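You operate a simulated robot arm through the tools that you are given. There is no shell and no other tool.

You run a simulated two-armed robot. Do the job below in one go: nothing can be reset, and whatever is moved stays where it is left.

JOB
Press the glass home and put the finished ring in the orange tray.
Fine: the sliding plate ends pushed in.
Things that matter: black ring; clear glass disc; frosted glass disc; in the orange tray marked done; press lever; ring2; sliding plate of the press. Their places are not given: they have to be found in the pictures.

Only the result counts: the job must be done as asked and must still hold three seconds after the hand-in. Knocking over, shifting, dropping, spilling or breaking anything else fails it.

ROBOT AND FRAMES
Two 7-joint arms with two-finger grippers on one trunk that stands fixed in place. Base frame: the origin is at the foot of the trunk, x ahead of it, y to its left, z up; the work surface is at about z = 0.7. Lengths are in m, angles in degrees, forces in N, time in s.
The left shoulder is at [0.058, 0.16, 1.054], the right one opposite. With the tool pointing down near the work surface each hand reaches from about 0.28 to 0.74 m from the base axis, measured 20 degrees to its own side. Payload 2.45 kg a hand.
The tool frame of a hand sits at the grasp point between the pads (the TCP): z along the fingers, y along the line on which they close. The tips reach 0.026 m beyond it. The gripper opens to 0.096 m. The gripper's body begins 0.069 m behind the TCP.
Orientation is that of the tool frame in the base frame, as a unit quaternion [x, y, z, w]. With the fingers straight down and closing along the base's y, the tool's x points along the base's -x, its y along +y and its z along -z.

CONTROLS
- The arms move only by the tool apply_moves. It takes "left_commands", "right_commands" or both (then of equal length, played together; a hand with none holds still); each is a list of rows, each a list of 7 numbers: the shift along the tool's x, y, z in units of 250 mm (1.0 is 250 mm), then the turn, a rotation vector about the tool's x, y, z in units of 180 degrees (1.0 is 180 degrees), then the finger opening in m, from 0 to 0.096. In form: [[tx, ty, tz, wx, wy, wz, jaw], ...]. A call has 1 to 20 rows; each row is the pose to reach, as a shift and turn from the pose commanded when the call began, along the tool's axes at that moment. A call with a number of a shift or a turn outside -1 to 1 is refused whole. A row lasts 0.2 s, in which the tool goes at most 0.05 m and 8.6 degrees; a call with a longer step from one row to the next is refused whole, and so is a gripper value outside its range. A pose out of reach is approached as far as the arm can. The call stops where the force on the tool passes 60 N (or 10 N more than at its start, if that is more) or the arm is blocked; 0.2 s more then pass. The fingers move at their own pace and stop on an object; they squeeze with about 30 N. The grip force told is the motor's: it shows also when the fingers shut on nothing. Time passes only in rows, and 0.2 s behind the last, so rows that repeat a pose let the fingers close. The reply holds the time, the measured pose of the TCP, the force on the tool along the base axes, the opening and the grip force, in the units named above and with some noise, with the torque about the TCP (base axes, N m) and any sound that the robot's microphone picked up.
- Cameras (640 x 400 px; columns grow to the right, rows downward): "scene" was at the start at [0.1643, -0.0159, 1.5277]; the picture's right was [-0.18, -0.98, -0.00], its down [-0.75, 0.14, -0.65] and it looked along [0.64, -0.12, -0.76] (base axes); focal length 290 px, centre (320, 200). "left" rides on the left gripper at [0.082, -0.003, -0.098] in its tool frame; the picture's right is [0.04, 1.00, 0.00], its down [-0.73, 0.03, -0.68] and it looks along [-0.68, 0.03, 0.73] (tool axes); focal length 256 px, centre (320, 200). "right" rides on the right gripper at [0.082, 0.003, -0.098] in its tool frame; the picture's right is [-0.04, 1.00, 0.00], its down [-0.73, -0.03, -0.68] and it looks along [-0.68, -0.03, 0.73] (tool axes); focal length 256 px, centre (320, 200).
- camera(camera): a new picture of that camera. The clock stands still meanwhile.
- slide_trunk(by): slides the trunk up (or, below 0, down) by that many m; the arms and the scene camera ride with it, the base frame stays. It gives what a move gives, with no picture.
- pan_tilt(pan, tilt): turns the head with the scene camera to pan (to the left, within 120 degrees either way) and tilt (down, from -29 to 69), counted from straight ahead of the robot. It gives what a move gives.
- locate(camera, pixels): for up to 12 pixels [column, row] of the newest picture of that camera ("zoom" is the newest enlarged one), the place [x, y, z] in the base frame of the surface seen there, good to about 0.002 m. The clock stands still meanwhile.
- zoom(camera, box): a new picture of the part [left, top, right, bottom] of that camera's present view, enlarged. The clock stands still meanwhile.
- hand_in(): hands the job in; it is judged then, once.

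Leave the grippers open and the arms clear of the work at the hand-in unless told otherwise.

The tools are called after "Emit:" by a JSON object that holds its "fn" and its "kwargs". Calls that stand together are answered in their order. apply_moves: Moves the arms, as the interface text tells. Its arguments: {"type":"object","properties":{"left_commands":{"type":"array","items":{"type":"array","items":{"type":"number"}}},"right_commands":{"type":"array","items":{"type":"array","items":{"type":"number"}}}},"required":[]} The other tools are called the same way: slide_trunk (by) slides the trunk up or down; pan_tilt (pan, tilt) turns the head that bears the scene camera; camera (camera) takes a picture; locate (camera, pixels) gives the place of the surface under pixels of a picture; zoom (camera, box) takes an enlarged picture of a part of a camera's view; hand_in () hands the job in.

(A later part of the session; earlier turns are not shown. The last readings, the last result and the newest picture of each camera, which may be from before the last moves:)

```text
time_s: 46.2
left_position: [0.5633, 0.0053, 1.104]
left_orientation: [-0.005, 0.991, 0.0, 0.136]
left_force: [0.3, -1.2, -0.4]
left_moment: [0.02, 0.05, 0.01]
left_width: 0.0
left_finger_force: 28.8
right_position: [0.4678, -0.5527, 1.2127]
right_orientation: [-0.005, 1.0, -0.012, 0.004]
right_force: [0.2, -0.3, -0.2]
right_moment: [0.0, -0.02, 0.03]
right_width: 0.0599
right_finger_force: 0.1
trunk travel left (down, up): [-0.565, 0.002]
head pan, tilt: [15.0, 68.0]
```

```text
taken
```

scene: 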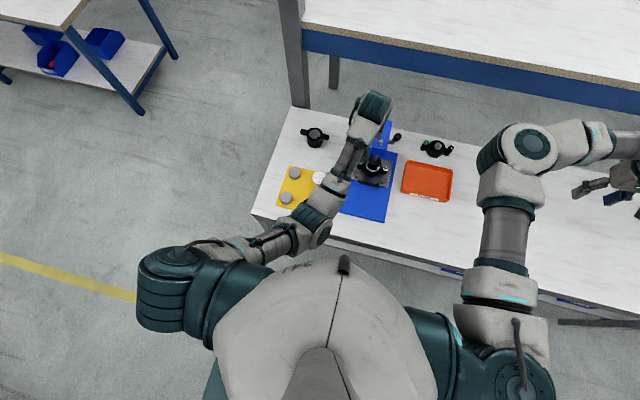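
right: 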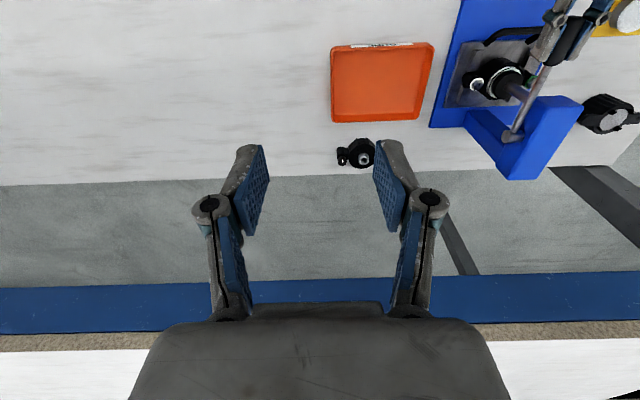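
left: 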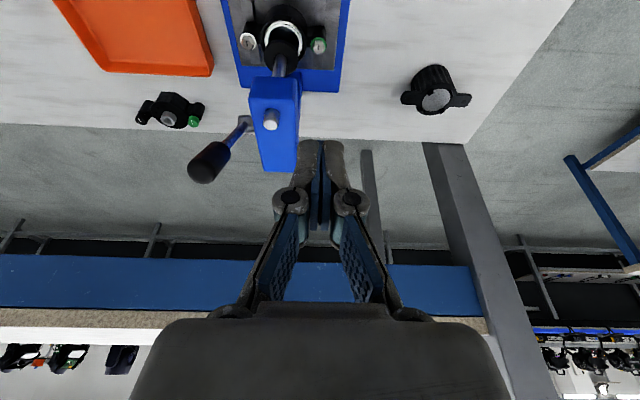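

Good: (0.563,0.005,1.104), fingers closed. The lever is at rest again with the knob at about (207,165). I'll re-measure it before going behind it.

Emit:
{"fn": "locate", "kwargs": {"camera": "left", "pixels": [[205, 165], [200, 172], [214, 156], [221, 148], [228, 139], [235, 131], [240, 126], [212, 172], [200, 158], [270, 118], [285, 165], [255, 165]]}}

Emit:
{"fn": "zoom", "kwargs": {"camera": "left", "box": [170, 90, 330, 200]}}

```text
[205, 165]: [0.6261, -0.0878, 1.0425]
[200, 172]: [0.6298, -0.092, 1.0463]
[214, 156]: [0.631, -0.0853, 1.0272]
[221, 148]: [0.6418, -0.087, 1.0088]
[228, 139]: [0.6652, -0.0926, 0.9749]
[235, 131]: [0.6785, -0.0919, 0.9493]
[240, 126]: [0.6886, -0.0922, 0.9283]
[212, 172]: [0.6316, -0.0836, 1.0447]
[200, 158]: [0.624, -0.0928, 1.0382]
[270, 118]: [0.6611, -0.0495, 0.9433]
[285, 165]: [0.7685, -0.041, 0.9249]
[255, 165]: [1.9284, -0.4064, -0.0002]
```

```text
3.64 times, centred on (250, 145) of left
```

zoom: 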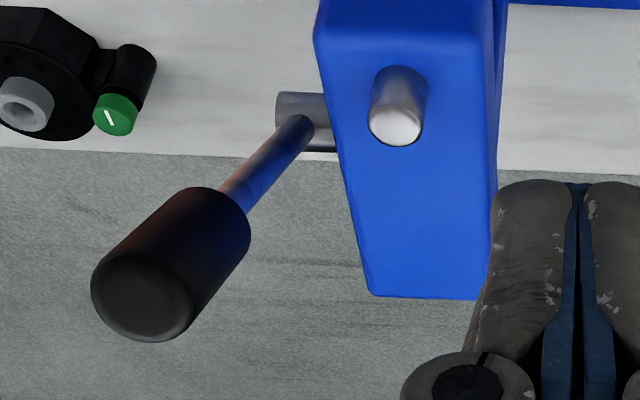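

The lever is exactly where it was. I'll go over beside and behind it: first forward at y ≈ 0 to x ≈ 0.69, then right to y = -0.0945, staying above z 1.11.

Emit:
{"fn": "apply_moves", "kwargs": {"left_commands": [[-0.168, 0, 0.0, 0, 0, 0, 0.0], [-0.336, 0.0, 0.03, 0, 0, 0, 0.0], [-0.505, 0.0, 0.075, 0, 0, 0, 0.0], [-0.505, -0.14, 0.075, 0, 0, 0, 0.0], [-0.505, -0.28, 0.075, 0, 0, 0, 0.0], [-0.505, -0.4, 0.075, 0, 0, 0, 0.0], [-0.505, -0.4, 0.075, 0, 0, 0, 0.0]]}}

Emit:
{"fn": "camera", "kwargs": {"camera": "left"}}

Emit:
{"fn": "camera", "kwargs": {"camera": "scene"}}

```text
time_s: 47.8
left_position: [0.6554, -0.0789, 1.1151]
left_orientation: [-0.002, 0.991, -0.004, 0.132]
left_force: [0.0, 0.5, -1.0]
left_moment: [-0.01, -0.05, 0.0]
left_width: 0.0
left_finger_force: 29.0
left hand out of reach, approached as far as the arm can: row 4, 5, 6, 7
right_position: [0.468, -0.5507, 1.2135]
right_orientation: [-0.005, 1.0, -0.013, 0.005]
right_force: [0.4, 0.0, 0.1]
right_moment: [-0.02, -0.01, -0.01]
right_width: 0.0599
right_finger_force: 0.0
trunk travel left (down, up): [-0.565, 0.002]
head pan, tilt: [15.0, 68.0]
```

```text
taken
```

left: 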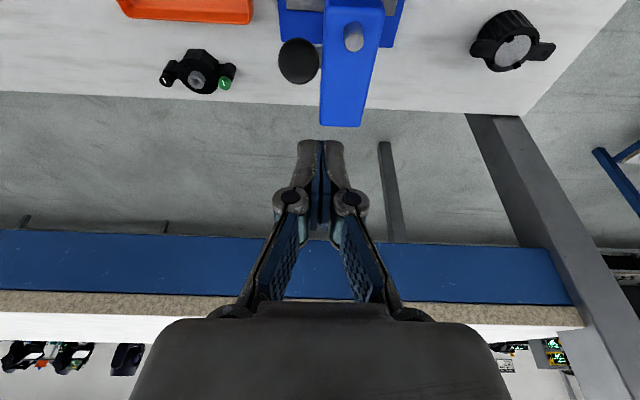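

```text
taken
```

scene: 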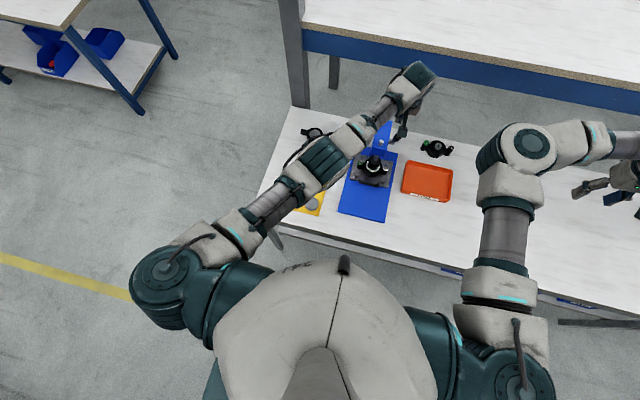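

The arm is fully stretched there. I'll increase the forward tilt to 30° (which shortens the wrist reach) and move to (0.685,-0.0945,1.11), still above the lever.

Emit:
{"fn": "apply_moves", "kwargs": {"left_commands": [[0.0, 0, 0.0, 0, -0.0278, 0, 0.0], [0.0, 0.0, 0.0, 0, -0.0556, 0, 0.0], [0.0, 0.0, 0.0, 0, -0.0833, 0, 0.0], [-0.05, -0.03, 0.025, 0, -0.0833, 0, 0.0], [-0.11, -0.062, 0.051, 0, -0.0833, 0, 0.0], [-0.11, -0.062, 0.051, 0, -0.0833, 0, 0.0]]}}

Emit:
{"fn": "camera", "kwargs": {"camera": "left"}}

```text
time_s: 49.2
left_position: [0.6847, -0.0937, 1.1083]
left_orientation: [-0.003, 0.966, -0.003, 0.26]
left_force: [-0.2, 0.5, 0.1]
left_moment: [0.03, -0.01, 0.01]
left_width: 0.0001
left_finger_force: 28.4
right_position: [0.4674, -0.5519, 1.214]
right_orientation: [-0.005, 1.0, -0.012, 0.005]
right_force: [-0.4, -0.2, 0.1]
right_moment: [0.03, 0.03, -0.02]
right_width: 0.0599
right_finger_force: 0.1
trunk travel left (down, up): [-0.565, 0.002]
head pan, tilt: [15.0, 68.0]
```

```text
taken
```

left: 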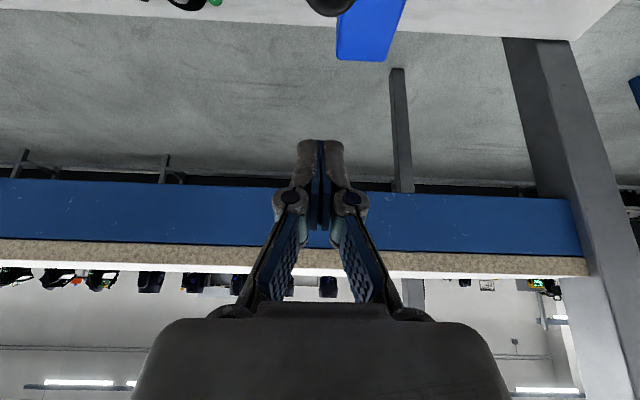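

Left hand is behind and above the lever at (0.685,-0.094,1.108). To watch the press from the side, I'll turn the right hand's yaw ~65° counter-clockwise in place so its camera looks at the press.

Emit:
{"fn": "apply_moves", "kwargs": {"right_commands": [[0, 0, 0, 0, 0, -0.045, 0.06], [0, 0, 0, 0, 0, -0.09, 0.06], [0, 0, 0, 0, 0, -0.135, 0.06], [0, 0, 0, 0, 0, -0.18, 0.06], [0, 0, 0, 0, 0, -0.225, 0.06], [0, 0, 0, 0, 0, -0.27, 0.06], [0, 0, 0, 0, 0, -0.315, 0.06], [0, 0, 0, 0, 0, -0.36, 0.06]]}}

Emit:
{"fn": "camera", "kwargs": {"camera": "right"}}

```text
time_s: 51.0
left_position: [0.6846, -0.0929, 1.1077]
left_orientation: [-0.002, 0.966, -0.004, 0.26]
left_force: [0.8, -0.3, 0.1]
left_moment: [-0.02, 0.0, 0.0]
left_width: 0.0001
left_finger_force: 29.1
right_position: [0.4682, -0.5517, 1.2126]
right_orientation: [-0.54, 0.841, -0.013, -0.002]
right_force: [-0.1, 0.3, -1.1]
right_moment: [-0.01, -0.01, 0.03]
right_width: 0.0601
right_finger_force: 0.0
trunk travel left (down, up): [-0.565, 0.002]
head pan, tilt: [15.0, 68.0]
```

```text
taken
```

right: 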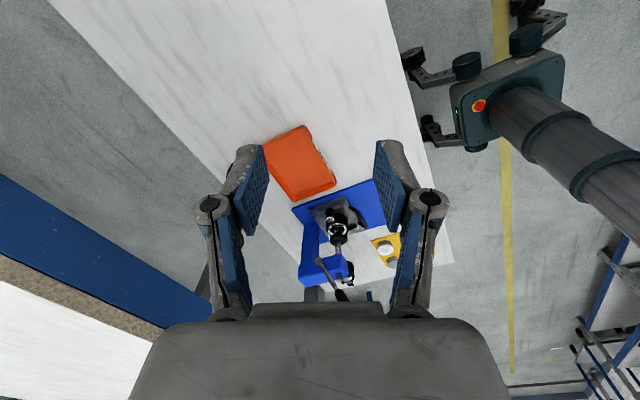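

The right wrist camera now sees the press between its fingers (around (335,230)). Next: left hand goes down behind the knob and pushes it forward-down to about 40° lean, with a force-limited path.

Emit:
{"fn": "apply_moves", "kwargs": {"left_commands": [[0.066, -0.006, 0.048, 0, 0, 0, 0.0], [0.133, -0.006, 0.097, 0, 0, 0, 0.0], [0.175, -0.006, 0.088, 0, 0, 0, 0.0], [0.2158, -0.006, 0.0788, 0, 0, 0, 0.0], [0.2776, -0.006, 0.0762, 0, 0, 0, 0.0], [0.329, -0.006, 0.0788, 0, 0, 0, 0.0]]}}

Emit:
{"fn": "zoom", "kwargs": {"camera": "right", "box": [255, 150, 405, 300]}}

Emit:
{"fn": "camera", "kwargs": {"camera": "left"}}

```text
time_s: 52.4
left_position: [0.6228, -0.0946, 1.05]
left_orientation: [-0.003, 0.966, -0.003, 0.259]
left_force: [1.5, 0.4, 1.6]
left_moment: [0.01, -0.02, 0.02]
left_width: 0.0001
left_finger_force: 29.2
right_position: [0.4687, -0.552, 1.2132]
right_orientation: [-0.54, 0.842, -0.013, -0.002]
right_force: [-0.2, -0.1, -0.4]
right_moment: [0.02, 0.0, 0.02]
right_width: 0.0599
right_finger_force: 0.0
trunk travel left (down, up): [-0.565, 0.002]
head pan, tilt: [15.0, 68.0]
```

```text
2.67 times, centred on (330, 225) of right
```

zoom: 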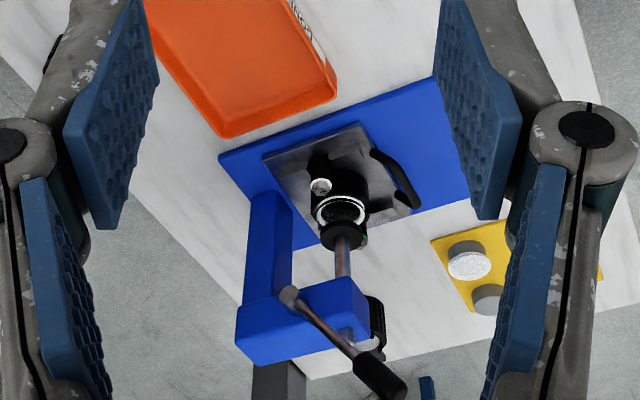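

```text
taken
```

left: 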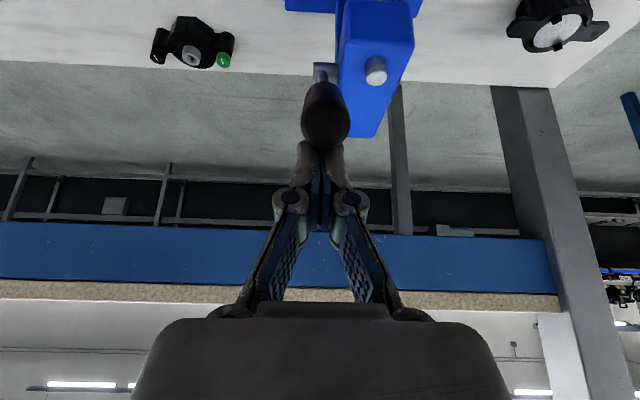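

The closed fingers are behind the knob, lined up (knob column ≈325, fingers ≈320), with ~2 N of contact. I'll push on along the arc to 70°, gradually reducing the tool tilt from 30° to 20°.

Emit:
{"fn": "apply_moves", "kwargs": {"left_commands": [[0.05, 0, 0.0081, 0, 0.0056, 0, 0.0], [0.0985, 0, 0.0202, 0, 0.0111, 0, 0.0], [0.144, 0, 0.0383, 0, 0.0222, 0, 0.0], [0.1884, 0, 0.0607, 0, 0.0333, 0, 0.0], [0.2308, 0, 0.087, 0, 0.0444, 0, 0.0], [0.271, 0, 0.1174, 0, 0.0556, 0, 0.0]]}}

Emit:
{"fn": "zoom", "kwargs": {"camera": "right", "box": [255, 150, 405, 300]}}

Emit:
{"fn": "camera", "kwargs": {"camera": "left"}}

Emit:
{"fn": "camera", "kwargs": {"camera": "scene"}}

```text
time_s: 53.8
left_position: [0.578, -0.0942, 0.9901]
left_orientation: [-0.003, 0.985, -0.003, 0.174]
left_force: [0.4, 0.4, 0.6]
left_moment: [0.02, 0.01, -0.04]
left_width: 0.0
left_finger_force: 28.6
right_position: [0.4679, -0.5521, 1.2125]
right_orientation: [-0.54, 0.842, -0.013, -0.003]
right_force: [0.0, 0.5, -0.4]
right_moment: [0.0, -0.03, -0.04]
right_width: 0.0602
right_finger_force: 0.1
trunk travel left (down, up): [-0.565, 0.002]
head pan, tilt: [15.0, 68.0]
```

```text
2.67 times, centred on (330, 225) of right
```

zoom: 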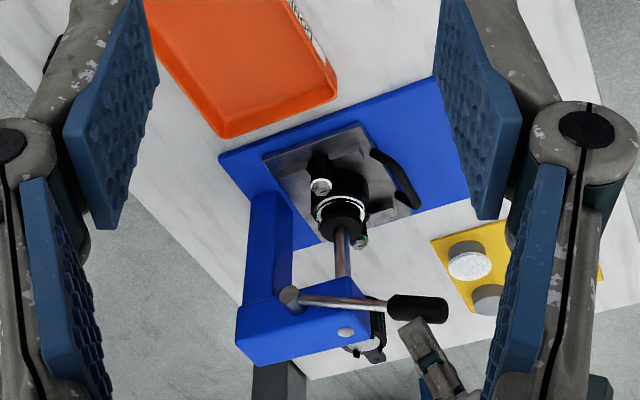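

```text
taken
```

left: 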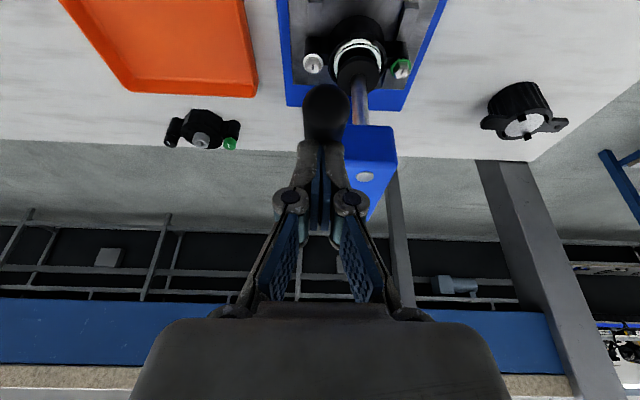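

```text
taken
```

scene: 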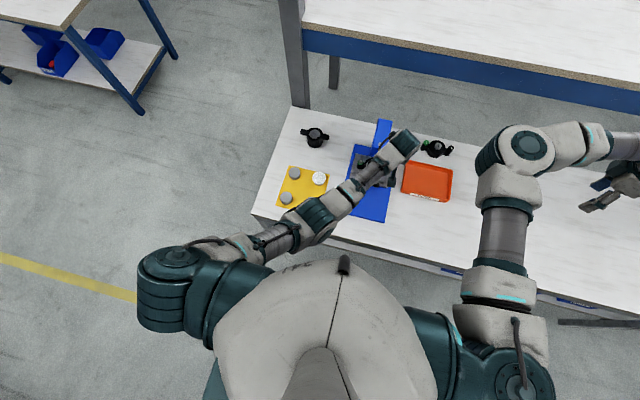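

The lever is now at about 70° with the fingertips on top of the knob. The elbow is well clear. Next 20°: from 70° to 90°, tilt 20°→12°.

Emit:
{"fn": "apply_moves", "kwargs": {"left_commands": [[0.0312, 0, 0.0402, 0, 0.0111, 0, 0.0], [0.0592, 0, 0.0832, 0, 0.0222, 0, 0.0], [0.0827, 0, 0.1291, 0, 0.0333, 0, 0.0], [0.1029, 0, 0.1776, 0, 0.0444, 0, 0.0]]}}

Emit:
{"fn": "zoom", "kwargs": {"camera": "right", "box": [255, 150, 405, 300]}}

Emit:
{"fn": "camera", "kwargs": {"camera": "left"}}

```text
time_s: 54.8
left_position: [0.5697, -0.0985, 0.9414]
left_orientation: [-0.002, 0.994, -0.004, 0.105]
left_force: [-1.2, 0.7, 1.7]
left_moment: [0.02, 0.02, -0.02]
left_width: 0.0
left_finger_force: 28.7
right_position: [0.4685, -0.5521, 1.2127]
right_orientation: [-0.539, 0.842, -0.013, -0.004]
right_force: [-0.1, 0.1, -0.8]
right_moment: [-0.02, 0.01, 0.0]
right_width: 0.06
right_finger_force: 0.0
trunk travel left (down, up): [-0.565, 0.002]
head pan, tilt: [15.0, 68.0]
```

```text
2.67 times, centred on (330, 225) of right
```

zoom: 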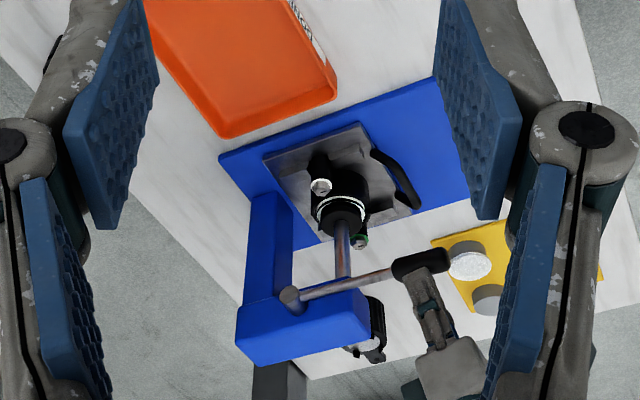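

```text
taken
```

left: 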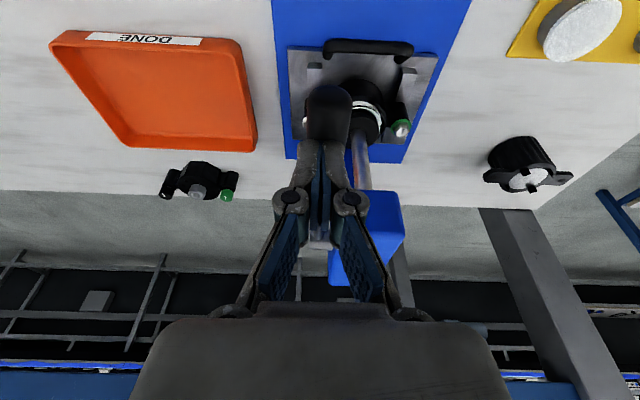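

Lever about horizontal, only light force so far, knob slightly left of the fingertips; I'll shift 3 mm left and press on in small steps to 94° and 98°.

Emit:
{"fn": "apply_moves", "kwargs": {"left_commands": [[0.005, 0.006, 0.02, 0, 0, 0, 0.0], [0.0101, 0.012, 0.04, 0, 0, 0, 0.0], [0.014, 0.012, 0.061, 0, 0, 0, 0.0], [0.018, 0.012, 0.081, 0, 0, 0, 0.0]]}}

Emit:
{"fn": "zoom", "kwargs": {"camera": "right", "box": [280, 190, 380, 270]}}

```text
time_s: 55.8
left_position: [0.5708, -0.0935, 0.9199]
left_orientation: [-0.002, 0.994, -0.003, 0.107]
left_force: [0.4, -0.1, 4.4]
left_moment: [-0.04, 0.02, -0.04]
left_width: 0.0
left_finger_force: 27.6
right_position: [0.4682, -0.5504, 1.2148]
right_orientation: [-0.54, 0.842, -0.013, -0.002]
right_force: [0.0, -1.0, 0.0]
right_moment: [-0.02, 0.0, 0.0]
right_width: 0.0599
right_finger_force: 0.1
trunk travel left (down, up): [-0.565, 0.002]
head pan, tilt: [15.0, 68.0]
```

```text
5.00 times, centred on (330, 230) of right
```

zoom: 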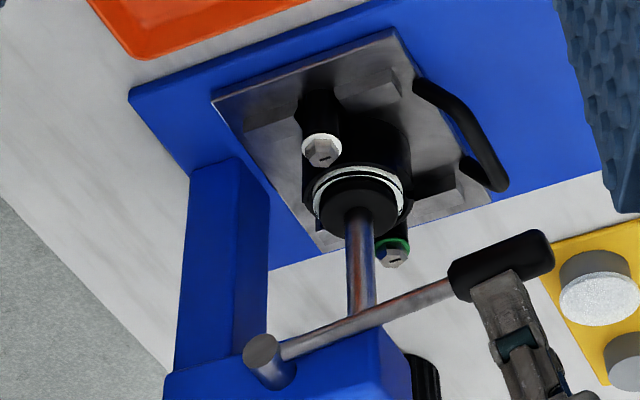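

The foot is now inside the rim, close to the glass. I'll press a further 4° in half-degree-ish increments, watching the force.

Emit:
{"fn": "apply_moves", "kwargs": {"left_commands": [[0.0012, 0, 0.0104, 0, 0, 0, 0.0], [0.0024, 0, 0.0208, 0, 0, 0, 0.0], [0.0036, 0, 0.0312, 0, 0, 0, 0.0], [0.0047, 0, 0.0415, 0, 0, 0, 0.0]]}}

```text
time_s: 56.8
left_position: [0.5696, -0.0987, 0.9095]
left_orientation: [0.004, 0.994, -0.007, 0.105]
left_force: [1.2, 3.2, 6.8]
left_moment: [0.11, -0.01, -0.04]
left_width: 0.0
left_finger_force: 28.7
left hand out of reach, approached as far as the arm can: row 4
right_position: [0.4685, -0.5515, 1.2139]
right_orientation: [-0.539, 0.842, -0.013, -0.003]
right_force: [-0.1, 0.4, -0.7]
right_moment: [0.01, 0.03, 0.02]
right_width: 0.06
right_finger_force: 0.0
trunk travel left (down, up): [-0.565, 0.002]
head pan, tilt: [15.0, 68.0]
```

The arm reports its limit at the last row (z 0.9095, 6.8 N). I'll look at the left arm and the foot before choosing the next step.

Emit:
{"fn": "camera", "kwargs": {"camera": "scene"}}

Emit:
{"fn": "zoom", "kwargs": {"camera": "right", "box": [280, 190, 380, 270]}}

Emit:
{"fn": "camera", "kwargs": {"camera": "left"}}

```text
taken
```

scene: 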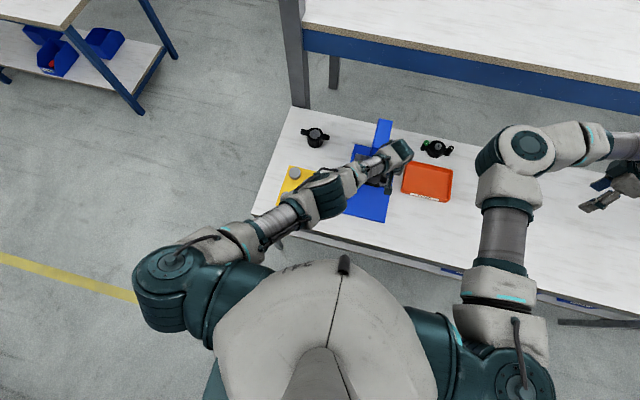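

```text
5.00 times, centred on (330, 230) of right
```

zoom: 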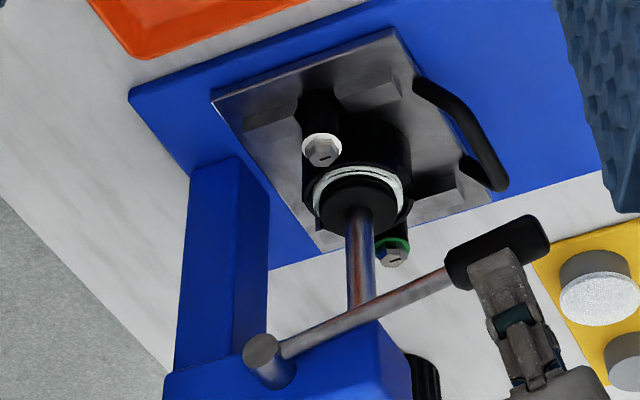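

```text
taken
```

left: 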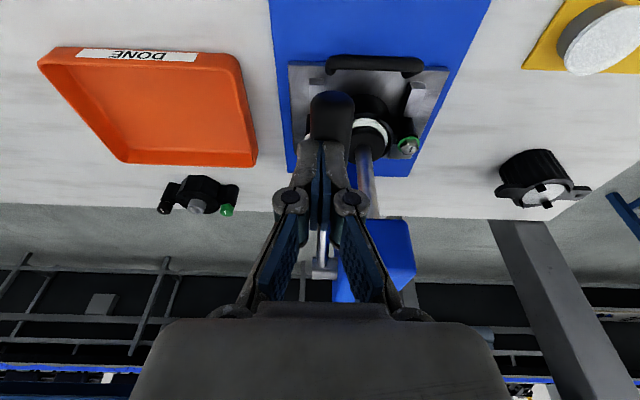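

The left arm is nearly stretched downward; the lever is at ~102°. Since the arms ride with the trunk, I can lower the trunk in small steps to keep pressing straight down. First 10 mm.

Emit:
{"fn": "slide_trunk", "kwargs": {"by": -0.01}}

Emit:
{"fn": "zoom", "kwargs": {"camera": "right", "box": [280, 190, 380, 270]}}

```text
time_s: 57.4
left_position: [0.5706, -0.0973, 0.9045]
left_orientation: [0.0, 0.994, -0.006, 0.111]
left_force: [0.0, -4.1, 43.8]
left_moment: [-0.01, -0.71, 0.07]
left_width: 0.0
left_finger_force: 28.6
right_position: [0.4652, -0.5527, 1.2036]
right_orientation: [-0.539, 0.842, -0.014, -0.001]
right_force: [0.2, -0.3, -0.5]
right_moment: [0.0, 0.04, 0.02]
right_width: 0.06
right_finger_force: 0.1
trunk travel left (down, up): [-0.555, 0.012]
head pan, tilt: [15.0, 68.0]
```

```text
5.00 times, centred on (330, 230) of right
```

zoom: 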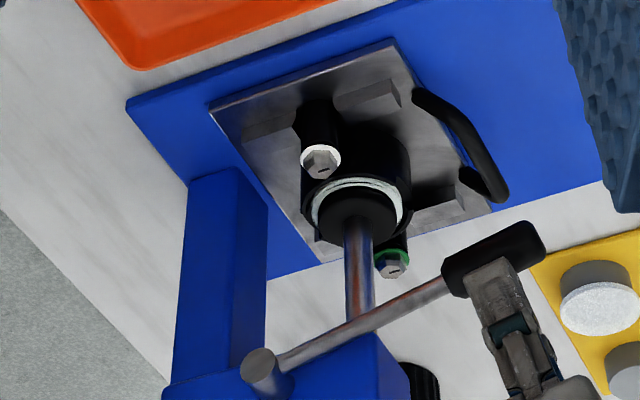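

Now there's real resistance: 44 N up on the hand (lever about 103°), so the foot is on the glass. I'll go 4 mm further and watch for movement or a sound.

Emit:
{"fn": "slide_trunk", "kwargs": {"by": -0.004}}

Emit:
{"fn": "zoom", "kwargs": {"camera": "right", "box": [280, 190, 380, 270]}}

```text
time_s: 57.9
left_position: [0.5714, -0.097, 0.9035]
left_orientation: [-0.001, 0.994, -0.006, 0.113]
left_force: [0.3, -6.9, 53.2]
left_moment: [-0.06, -0.88, 0.02]
left_width: 0.0
left_finger_force: 29.1
right_position: [0.464, -0.5519, 1.2003]
right_orientation: [-0.54, 0.842, -0.014, -0.001]
right_force: [0.9, 0.3, -0.7]
right_moment: [-0.02, 0.02, 0.02]
right_width: 0.06
right_finger_force: 0.1
trunk travel left (down, up): [-0.551, 0.016]
head pan, tilt: [15.0, 68.0]
```

```text
5.00 times, centred on (330, 230) of right
```

zoom: 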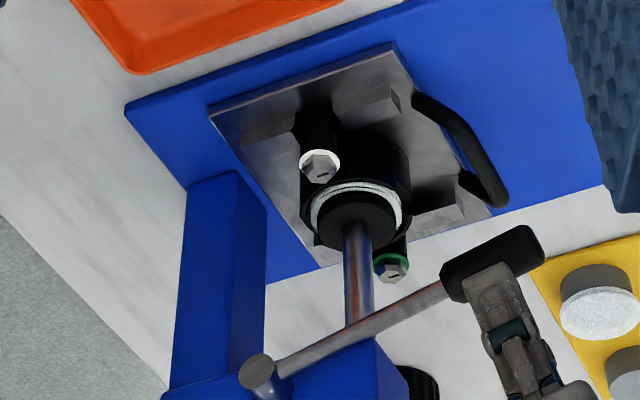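

53 N with almost no extra travel, so it's against something stiff: either the glass is about to go in, or it's home. I'll measure the foot and rim heights from this view.

Emit:
{"fn": "locate", "kwargs": {"camera": "zoom", "pixels": [[340, 225], [375, 225], [358, 215], [358, 203], [315, 215], [400, 215], [340, 190], [320, 165], [358, 270], [312, 225], [404, 225], [358, 196]]}}

Emit:
{"fn": "zoom", "kwargs": {"camera": "right", "box": [315, 210, 360, 250]}}

```text
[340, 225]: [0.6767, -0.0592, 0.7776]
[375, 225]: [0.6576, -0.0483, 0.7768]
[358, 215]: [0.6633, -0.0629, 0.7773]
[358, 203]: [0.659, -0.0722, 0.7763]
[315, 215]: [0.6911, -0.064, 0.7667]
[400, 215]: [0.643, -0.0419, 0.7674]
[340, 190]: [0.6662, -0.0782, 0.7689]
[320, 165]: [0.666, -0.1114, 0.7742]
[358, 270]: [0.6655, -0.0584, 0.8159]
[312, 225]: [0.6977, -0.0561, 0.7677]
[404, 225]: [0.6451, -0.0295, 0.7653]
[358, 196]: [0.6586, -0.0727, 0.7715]
```

```text
10.00 times, centred on (338, 230) of right
```

zoom: 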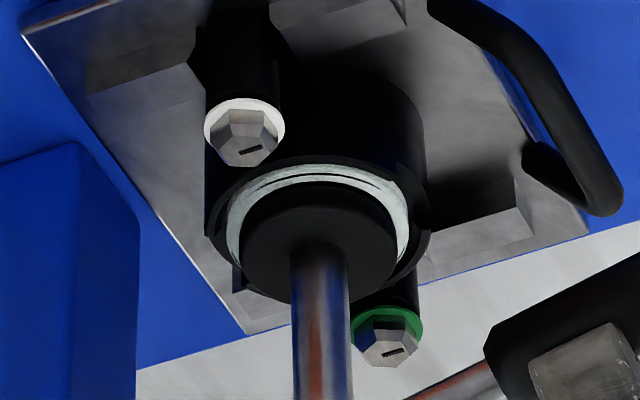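

The foot top is at 0.777, and the glass edge (white ring) is still at about 0.769, so the foot has just met the glass and it hasn't moved yet. I'll hold this pressure for a moment to see whether it creeps in.

Emit:
{"fn": "apply_moves", "kwargs": {"left_commands": [[0, 0, 0, 0, 0, 0, 0.0], [0, 0, 0, 0, 0, 0, 0.0], [0, 0, 0, 0, 0, 0, 0.0]]}}

```text
time_s: 58.7
left_position: [0.5715, -0.0956, 0.9036]
left_orientation: [-0.001, 0.994, -0.006, 0.113]
left_force: [0.8, -9.7, 53.0]
left_moment: [-0.07, -0.84, -0.15]
left_width: 0.0
left_finger_force: 28.5
right_position: [0.4627, -0.5518, 1.2012]
right_orientation: [-0.54, 0.842, -0.014, 0.0]
right_force: [-0.1, 0.1, -0.4]
right_moment: [-0.01, 0.0, 0.03]
right_width: 0.0601
right_finger_force: 0.0
trunk travel left (down, up): [-0.551, 0.016]
head pan, tilt: [15.0, 68.0]
```

It holds steady at 53 N without creeping. I'll increase by lowering the trunk another 5 mm.

Emit:
{"fn": "slide_trunk", "kwargs": {"by": -0.005}}

Emit:
{"fn": "zoom", "kwargs": {"camera": "right", "box": [315, 210, 360, 250]}}

```text
time_s: 59.1
left_position: [0.5706, -0.0961, 0.9044]
left_orientation: [0.001, 0.993, -0.013, 0.116]
left_force: [-21.0, -3.3, 33.4]
left_moment: [-0.01, 0.17, 0.11]
left_width: 0.0
left_finger_force: 28.3
right_position: [0.4623, -0.5454, 1.1999]
right_orientation: [-0.54, 0.842, -0.016, -0.002]
right_force: [0.2, -0.5, 0.3]
right_moment: [0.0, -0.01, 0.03]
right_width: 0.06
right_finger_force: 0.0
trunk travel left (down, up): [-0.548, 0.019]
head pan, tilt: [15.0, 68.0]
stopped: the force on the tool passed its limit at 66 N (the readings are from after the stop); the commanded pose is now the measured one
```

```text
10.00 times, centred on (338, 230) of right
```

zoom: 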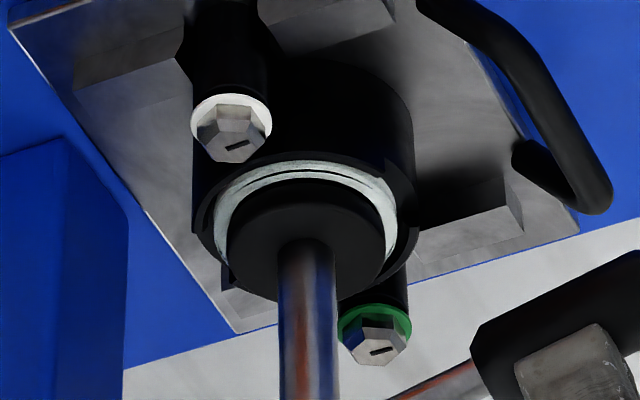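

The trunk move also stopped at its 66 N limit without any sound, so either the lever is at its end stop or the glass needs a better push. I'll let the lever rise again (moving the hand up with it) and inspect the glass closely.

Emit:
{"fn": "apply_moves", "kwargs": {"left_commands": [[0.01, 0, -0.08, 0, 0, 0, 0.0], [0.02, 0, -0.16, 0, 0, 0, 0.0], [0.03, 0, -0.24, 0, 0, 0, 0.0], [0.04, 0, -0.34, 0, 0, 0, 0.0], [0.06, 0, -0.46, 0, 0, 0, 0.0], [0.08, 0.0, -0.6, 0, 0, 0, 0.0]]}}

Emit:
{"fn": "camera", "kwargs": {"camera": "left"}}

Emit:
{"fn": "zoom", "kwargs": {"camera": "right", "box": [255, 150, 405, 300]}}

```text
time_s: 60.5
left_position: [0.521, -0.0931, 1.0413]
left_orientation: [-0.001, 0.994, -0.006, 0.112]
left_force: [0.2, 0.4, 0.0]
left_moment: [0.01, 0.0, 0.01]
left_width: 0.0
left_finger_force: 28.1
right_position: [0.4665, -0.5516, 1.1967]
right_orientation: [-0.539, 0.842, -0.014, -0.002]
right_force: [0.0, -0.9, 0.0]
right_moment: [0.02, -0.04, -0.01]
right_width: 0.0603
right_finger_force: 0.0
trunk travel left (down, up): [-0.548, 0.019]
head pan, tilt: [15.0, 68.0]
```

```text
taken
```

left: 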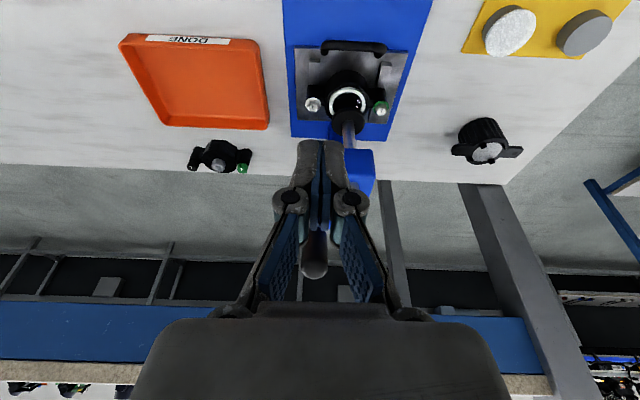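

```text
2.67 times, centred on (330, 225) of right
```

zoom: 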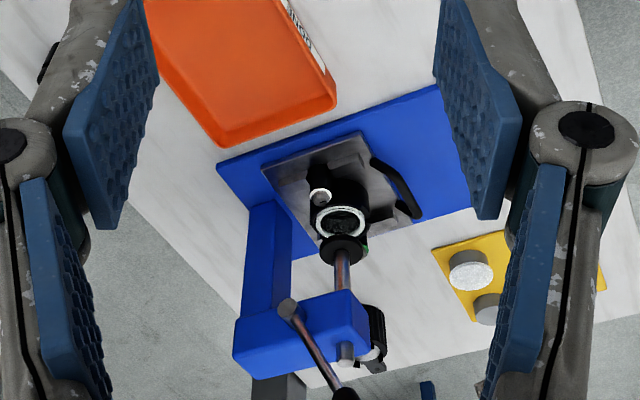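

Lever is back up. Now I'll zoom in on the glass in the ring from both wrist cameras.

Emit:
{"fn": "zoom", "kwargs": {"camera": "left", "box": [300, 65, 400, 145]}}

Emit:
{"fn": "zoom", "kwargs": {"camera": "right", "box": [310, 205, 360, 250]}}

Emit:
{"fn": "locate", "kwargs": {"camera": "left", "pixels": [[347, 102], [347, 88], [347, 84], [335, 104], [360, 104], [330, 104], [365, 104], [340, 98], [354, 98], [313, 103], [381, 108], [347, 76]]}}

```text
5.00 times, centred on (350, 105) of left
```

zoom: 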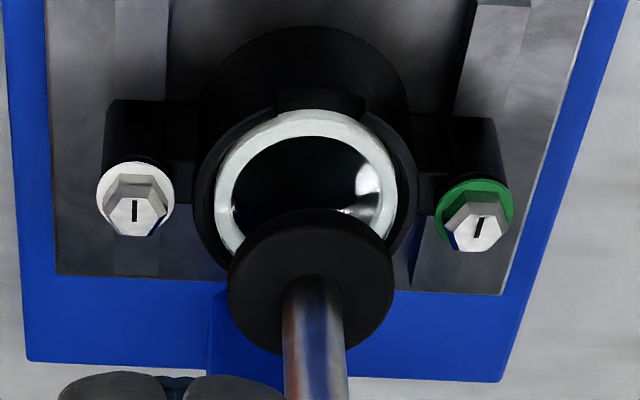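

```text
8.89 times, centred on (335, 228) of right
```

zoom: 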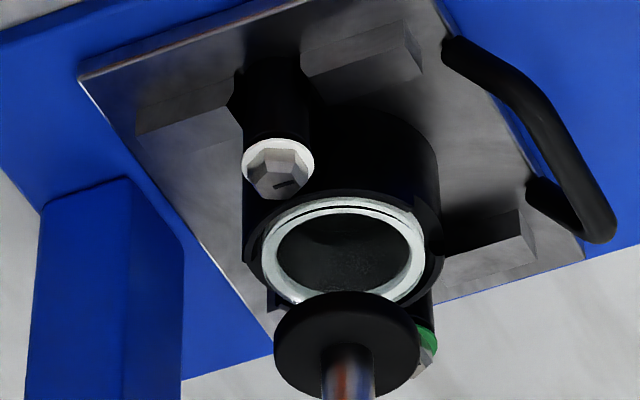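

```text
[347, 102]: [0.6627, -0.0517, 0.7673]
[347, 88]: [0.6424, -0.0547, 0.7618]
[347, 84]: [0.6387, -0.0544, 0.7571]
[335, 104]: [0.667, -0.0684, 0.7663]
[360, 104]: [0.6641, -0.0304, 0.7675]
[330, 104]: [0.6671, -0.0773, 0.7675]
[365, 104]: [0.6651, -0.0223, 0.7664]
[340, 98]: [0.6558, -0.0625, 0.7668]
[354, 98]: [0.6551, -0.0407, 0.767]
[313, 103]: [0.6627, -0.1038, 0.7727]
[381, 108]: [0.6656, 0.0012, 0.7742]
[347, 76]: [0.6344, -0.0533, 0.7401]
```

The white rim now looks different from before (single band, and about 1–1.5 mm lower: 0.767 against 0.7685), but I'm not certain it's home. The ring has to come out on the plate anyway, so I'll inspect it then. First I'll bring the left hand back over the free front part of the blue base, tool vertical, ready for lowering the trunk.

Emit:
{"fn": "apply_moves", "kwargs": {"left_commands": [[0.06, 0.06, -0.013, 0, 0.018, 0, 0.03], [0.12, 0.12, -0.027, 0, 0.036, 0, 0.03], [0.18, 0.18, -0.04, 0, 0.054, 0, 0.03], [0.234, 0.24, -0.0535, 0, 0.0717, 0, 0.03]]}}

Emit:
{"fn": "camera", "kwargs": {"camera": "scene"}}

Emit:
{"fn": "zoom", "kwargs": {"camera": "left", "box": [260, 60, 400, 170]}}

```text
time_s: 61.5
left_position: [0.4626, -0.03, 1.0405]
left_orientation: [0.0, 1.0, -0.008, -0.001]
left_force: [0.3, 0.1, -0.5]
left_moment: [-0.01, 0.02, 0.03]
left_width: 0.0301
left_finger_force: 0.1
right_position: [0.4696, -0.5467, 1.1965]
right_orientation: [-0.539, 0.842, -0.014, -0.005]
right_force: [0.5, -0.7, -0.1]
right_moment: [0.01, 0.01, -0.04]
right_width: 0.06
right_finger_force: 0.1
trunk travel left (down, up): [-0.548, 0.019]
head pan, tilt: [15.0, 68.0]
```

```text
taken
```

scene: 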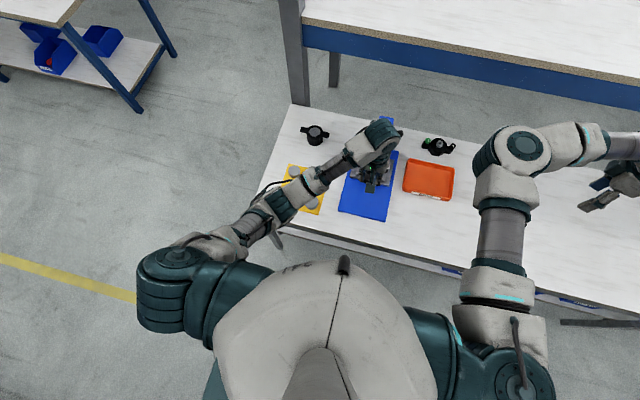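

```text
3.64 times, centred on (330, 115) of left
```

zoom: 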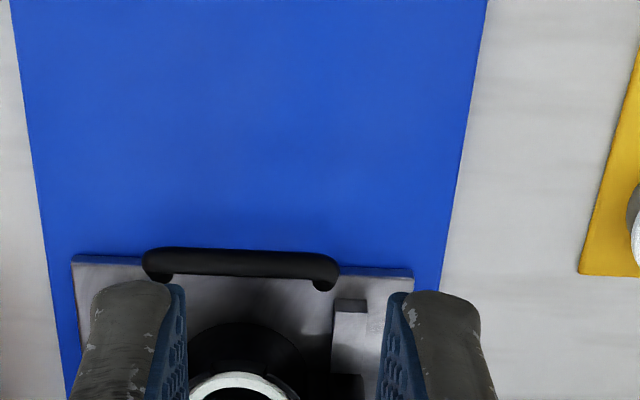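

This pose is almost the one I first inspected from, so I can compare like for like. I'll open the fingers and shift slightly right to the original viewpoint (0.459,-0.053,1.025).

Emit:
{"fn": "apply_moves", "kwargs": {"left_commands": [[0.008, -0.047, 0.03, 0, 0, 0, 0.06], [0.016, -0.094, 0.062, 0, 0, 0, 0.096], [0.016, -0.094, 0.062, 0, 0, 0, 0.096]]}}

Emit:
{"fn": "zoom", "kwargs": {"camera": "left", "box": [264, 130, 370, 210]}}

Emit:
{"fn": "locate", "kwargs": {"camera": "zoom", "pixels": [[315, 195], [315, 210], [315, 235], [270, 250], [360, 250], [240, 250], [395, 250], [225, 250], [410, 250], [315, 180], [315, 165], [290, 235]]}}

```text
time_s: 62.3
left_position: [0.4582, -0.0545, 1.0244]
left_orientation: [0.0, 1.0, -0.008, 0.0]
left_force: [-0.7, 0.8, -0.9]
left_moment: [0.01, -0.02, -0.01]
left_width: 0.096
left_finger_force: 0.0
right_position: [0.4693, -0.5482, 1.196]
right_orientation: [-0.54, 0.842, -0.014, -0.003]
right_force: [-0.5, 0.5, 0.0]
right_moment: [0.01, -0.03, 0.01]
right_width: 0.0597
right_finger_force: 0.0
trunk travel left (down, up): [-0.548, 0.019]
head pan, tilt: [15.0, 68.0]
```

```text
5.00 times, centred on (317, 170) of left
```

zoom: 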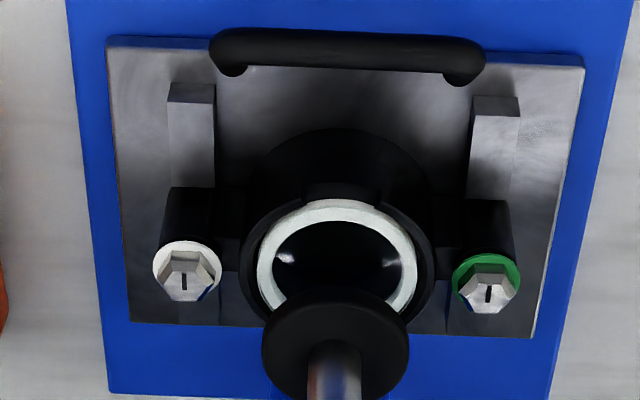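

```text
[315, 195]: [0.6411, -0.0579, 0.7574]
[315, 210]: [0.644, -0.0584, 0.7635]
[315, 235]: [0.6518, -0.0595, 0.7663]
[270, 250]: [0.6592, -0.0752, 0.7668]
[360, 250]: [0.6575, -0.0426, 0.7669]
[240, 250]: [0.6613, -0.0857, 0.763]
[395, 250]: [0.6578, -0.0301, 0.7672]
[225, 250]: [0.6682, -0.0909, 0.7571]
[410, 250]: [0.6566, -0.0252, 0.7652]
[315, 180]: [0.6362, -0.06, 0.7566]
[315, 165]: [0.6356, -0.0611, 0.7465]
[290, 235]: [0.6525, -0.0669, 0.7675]
```

Same viewpoint as before, and there's a clear change: the double white rim with the dark gap is gone, and the glass edge is now 2–4 mm lower (at x≈0.643: 0.763 now against 0.767 before). Together with the hard stop at the end of the lever, the glass appears seated. I'll confirm once the plate is out. Now lowering the trunk 0.24 m with the left hand over the empty front of the base.

Emit:
{"fn": "slide_trunk", "kwargs": {"by": -0.24}}

Emit:
{"fn": "pan_tilt", "kwargs": {"pan": -5, "tilt": 55}}

Emit:
{"fn": "camera", "kwargs": {"camera": "scene"}}

Emit:
{"fn": "camera", "kwargs": {"camera": "left"}}

```text
time_s: 64.8
left_position: [0.4576, -0.0549, 0.7855]
left_orientation: [0.001, 1.0, -0.008, 0.0]
left_force: [-0.8, -0.7, 0.0]
left_moment: [-0.02, 0.03, -0.01]
left_width: 0.0961
left_finger_force: 0.1
right_position: [0.4683, -0.5485, 0.9571]
right_orientation: [-0.54, 0.842, -0.014, -0.003]
right_force: [-0.1, 0.9, -0.2]
right_moment: [0.02, -0.02, 0.0]
right_width: 0.0601
right_finger_force: 0.0
trunk travel left (down, up): [-0.308, 0.259]
head pan, tilt: [15.0, 68.0]
```

```text
time_s: 65.6
left_position: [0.4585, -0.0546, 0.7856]
left_orientation: [0.001, 1.0, -0.009, 0.0]
left_force: [0.7, 0.4, 0.0]
left_moment: [-0.02, 0.01, 0.01]
left_width: 0.0958
left_finger_force: 0.1
right_position: [0.4686, -0.5482, 0.9562]
right_orientation: [-0.539, 0.842, -0.014, -0.004]
right_force: [0.8, 0.7, 0.5]
right_moment: [0.03, -0.01, 0.02]
right_width: 0.06
right_finger_force: 0.1
trunk travel left (down, up): [-0.308, 0.259]
head pan, tilt: [-5.0, 55.0]
```

```text
taken
```

scene: 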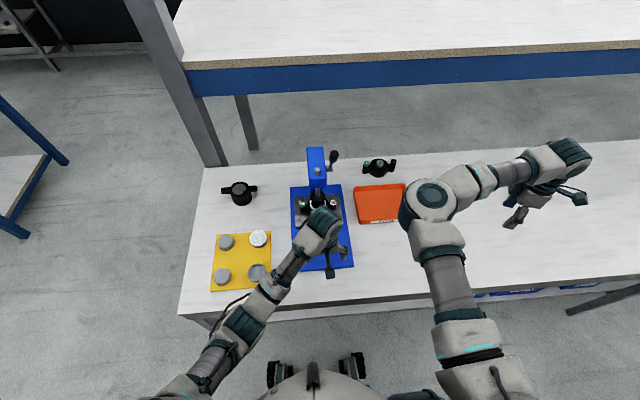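

```text
taken
```

left: 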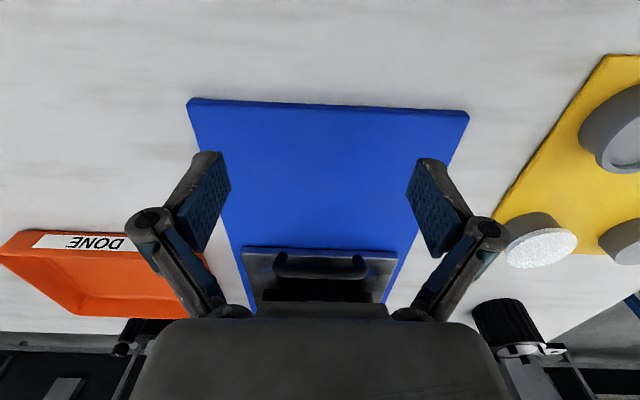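

All clear; the left arm is relaxed with its elbow out. I'll measure the plate handle precisely from the left camera (handle around (320,262)).

Emit:
{"fn": "zoom", "kwargs": {"camera": "left", "box": [230, 230, 410, 310]}}

Emit:
{"fn": "locate", "kwargs": {"camera": "zoom", "pixels": [[320, 118], [200, 110], [440, 115], [180, 95], [455, 100], [320, 145], [320, 170], [200, 165], [440, 165], [60, 100], [575, 100], [320, 95]]}}

Emit:
{"fn": "zoom", "kwargs": {"camera": "scene", "box": [280, 160, 370, 240]}}

```text
3.56 times, centred on (320, 270) of left
```

zoom: 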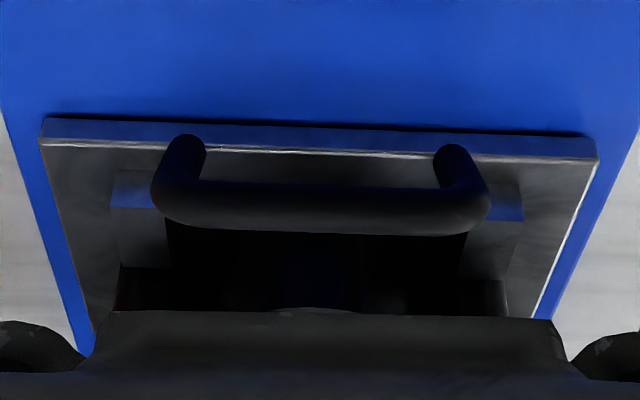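

```text
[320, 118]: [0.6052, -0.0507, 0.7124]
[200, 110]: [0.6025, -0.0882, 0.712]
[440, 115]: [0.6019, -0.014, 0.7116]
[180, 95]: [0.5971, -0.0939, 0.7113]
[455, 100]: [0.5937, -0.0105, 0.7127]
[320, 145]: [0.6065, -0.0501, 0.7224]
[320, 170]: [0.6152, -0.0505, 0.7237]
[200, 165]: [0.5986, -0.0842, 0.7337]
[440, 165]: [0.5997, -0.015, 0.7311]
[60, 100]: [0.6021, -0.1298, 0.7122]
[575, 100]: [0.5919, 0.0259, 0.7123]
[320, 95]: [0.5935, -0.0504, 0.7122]
```

```text
5.00 times, centred on (325, 200) of scene
```

zoom: 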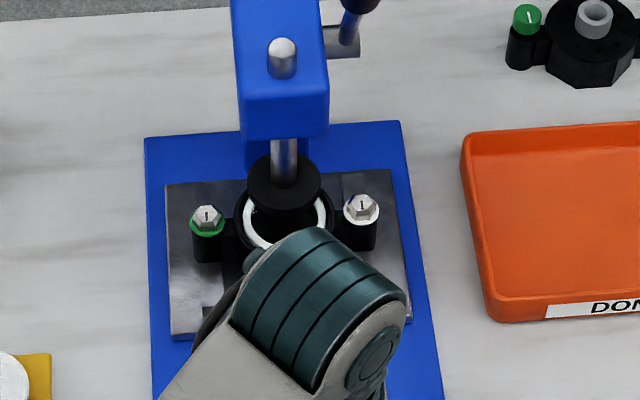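

The handle is a U-shaped bar rising from the plate's front edge. I'll measure the bar itself.

Emit:
{"fn": "locate", "kwargs": {"camera": "left", "pixels": [[320, 270], [320, 276], [300, 272], [340, 274], [285, 270], [355, 272], [320, 273], [282, 262], [358, 264]]}}

Emit:
{"fn": "locate", "kwargs": {"camera": "scene", "pixels": [[318, 171], [312, 206], [327, 206], [306, 209], [332, 209], [303, 203], [332, 201]]}}

```text
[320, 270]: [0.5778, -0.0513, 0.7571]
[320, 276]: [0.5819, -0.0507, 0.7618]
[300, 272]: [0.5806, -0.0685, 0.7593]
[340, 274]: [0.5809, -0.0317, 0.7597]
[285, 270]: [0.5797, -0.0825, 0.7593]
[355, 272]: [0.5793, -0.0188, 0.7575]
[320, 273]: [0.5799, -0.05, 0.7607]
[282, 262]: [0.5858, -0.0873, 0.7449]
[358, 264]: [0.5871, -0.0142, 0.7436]
```

```text
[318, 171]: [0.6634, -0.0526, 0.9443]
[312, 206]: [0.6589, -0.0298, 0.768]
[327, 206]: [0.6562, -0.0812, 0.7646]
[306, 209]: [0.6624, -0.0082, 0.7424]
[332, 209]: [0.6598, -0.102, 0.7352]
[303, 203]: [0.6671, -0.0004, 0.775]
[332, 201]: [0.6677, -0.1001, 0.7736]
```

Bar centre is about (0.584,-0.050,0.756), radius 6 mm, with a free gap behind it before the ring (x 0.59–0.634). I'll hook it with closed fingers, tool tilted 30° forward so the wrist stays well away from the lever and head. First to a hover behind the bar at (0.607,-0.05,0.83).

Emit:
{"fn": "apply_moves", "kwargs": {"left_commands": [[0, 0.0, -0.09, 0, -0.025, 0, 0.05], [-0.05, 0.006, -0.178, 0, -0.06, 0, 0.02], [-0.2, 0.012, -0.178, 0, -0.1, 0, 0.0], [-0.36, 0.018, -0.178, 0, -0.14, 0, 0.0], [-0.5, 0.018, -0.178, 0, -0.167, 0, 0.0], [-0.594, 0.018, -0.178, 0, -0.167, 0, 0.0], [-0.594, 0.018, -0.178, 0, -0.167, 0, 0.0]]}}

Emit:
{"fn": "camera", "kwargs": {"camera": "scene"}}

Emit:
{"fn": "camera", "kwargs": {"camera": "left"}}

Emit:
{"fn": "zoom", "kwargs": {"camera": "right", "box": [255, 100, 405, 300]}}

```text
time_s: 67.2
left_position: [0.6073, -0.0511, 0.8304]
left_orientation: [-0.002, 0.966, -0.008, 0.259]
left_force: [0.1, 0.1, 0.7]
left_moment: [0.03, -0.02, -0.02]
left_width: 0.0002
left_finger_force: 28.3
right_position: [0.4675, -0.5476, 0.9575]
right_orientation: [-0.539, 0.842, -0.014, -0.003]
right_force: [-0.3, -1.3, -1.0]
right_moment: [-0.02, -0.02, -0.03]
right_width: 0.0599
right_finger_force: 0.1
trunk travel left (down, up): [-0.308, 0.259]
head pan, tilt: [-5.0, 55.0]
```

```text
taken
```

scene: 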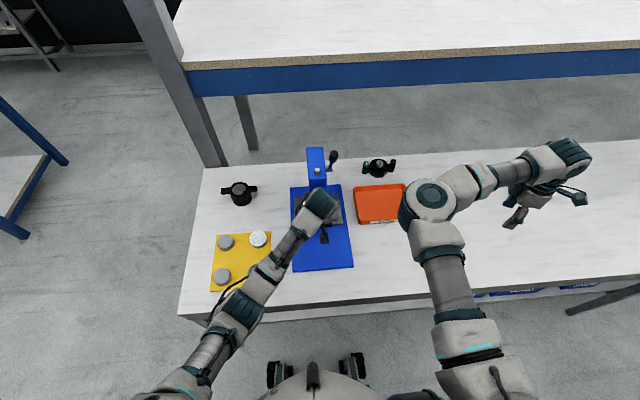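

```text
taken
```

left: 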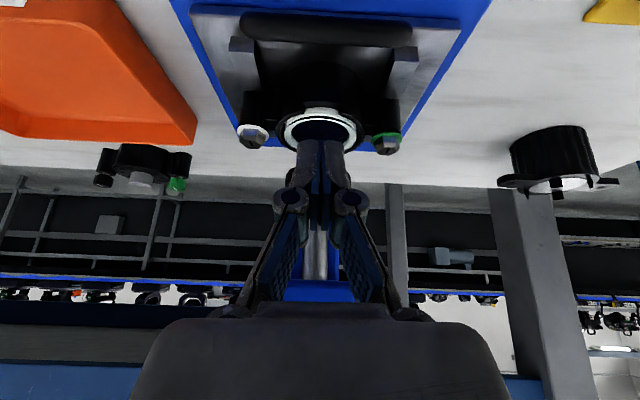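

```text
2.00 times, centred on (330, 200) of right
```

zoom: 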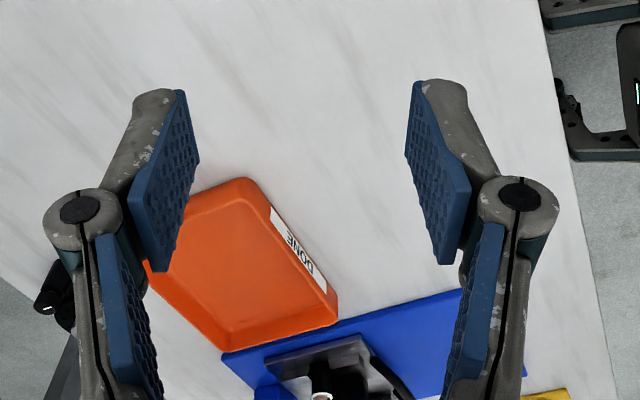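

Good hover. While I'm close, I'll zoom on the glass rim (around (320,125)).

Emit:
{"fn": "zoom", "kwargs": {"camera": "left", "box": [230, 60, 410, 170]}}

Emit:
{"fn": "locate", "kwargs": {"camera": "left", "pixels": [[320, 108], [320, 113], [320, 104], [320, 98], [320, 90], [320, 80], [285, 130], [355, 130], [320, 40], [320, 30]]}}

```text
3.56 times, centred on (320, 115) of left
```

zoom: 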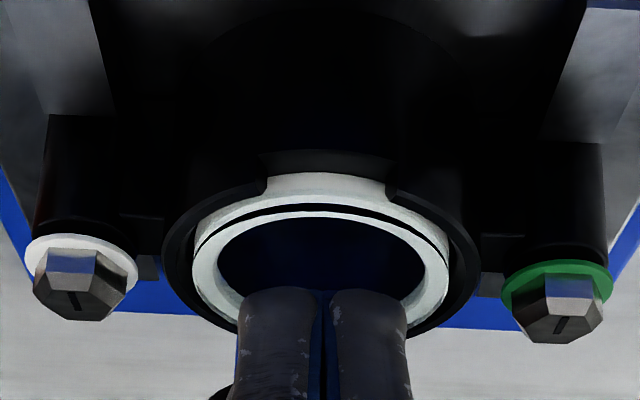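

```text
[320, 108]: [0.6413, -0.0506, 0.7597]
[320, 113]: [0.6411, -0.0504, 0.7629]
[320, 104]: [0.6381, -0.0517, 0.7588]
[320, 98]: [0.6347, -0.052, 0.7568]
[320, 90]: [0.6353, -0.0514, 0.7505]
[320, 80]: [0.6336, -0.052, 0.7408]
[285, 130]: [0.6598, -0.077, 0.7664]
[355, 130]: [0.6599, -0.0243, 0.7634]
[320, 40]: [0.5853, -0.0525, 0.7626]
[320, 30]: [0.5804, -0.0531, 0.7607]
```

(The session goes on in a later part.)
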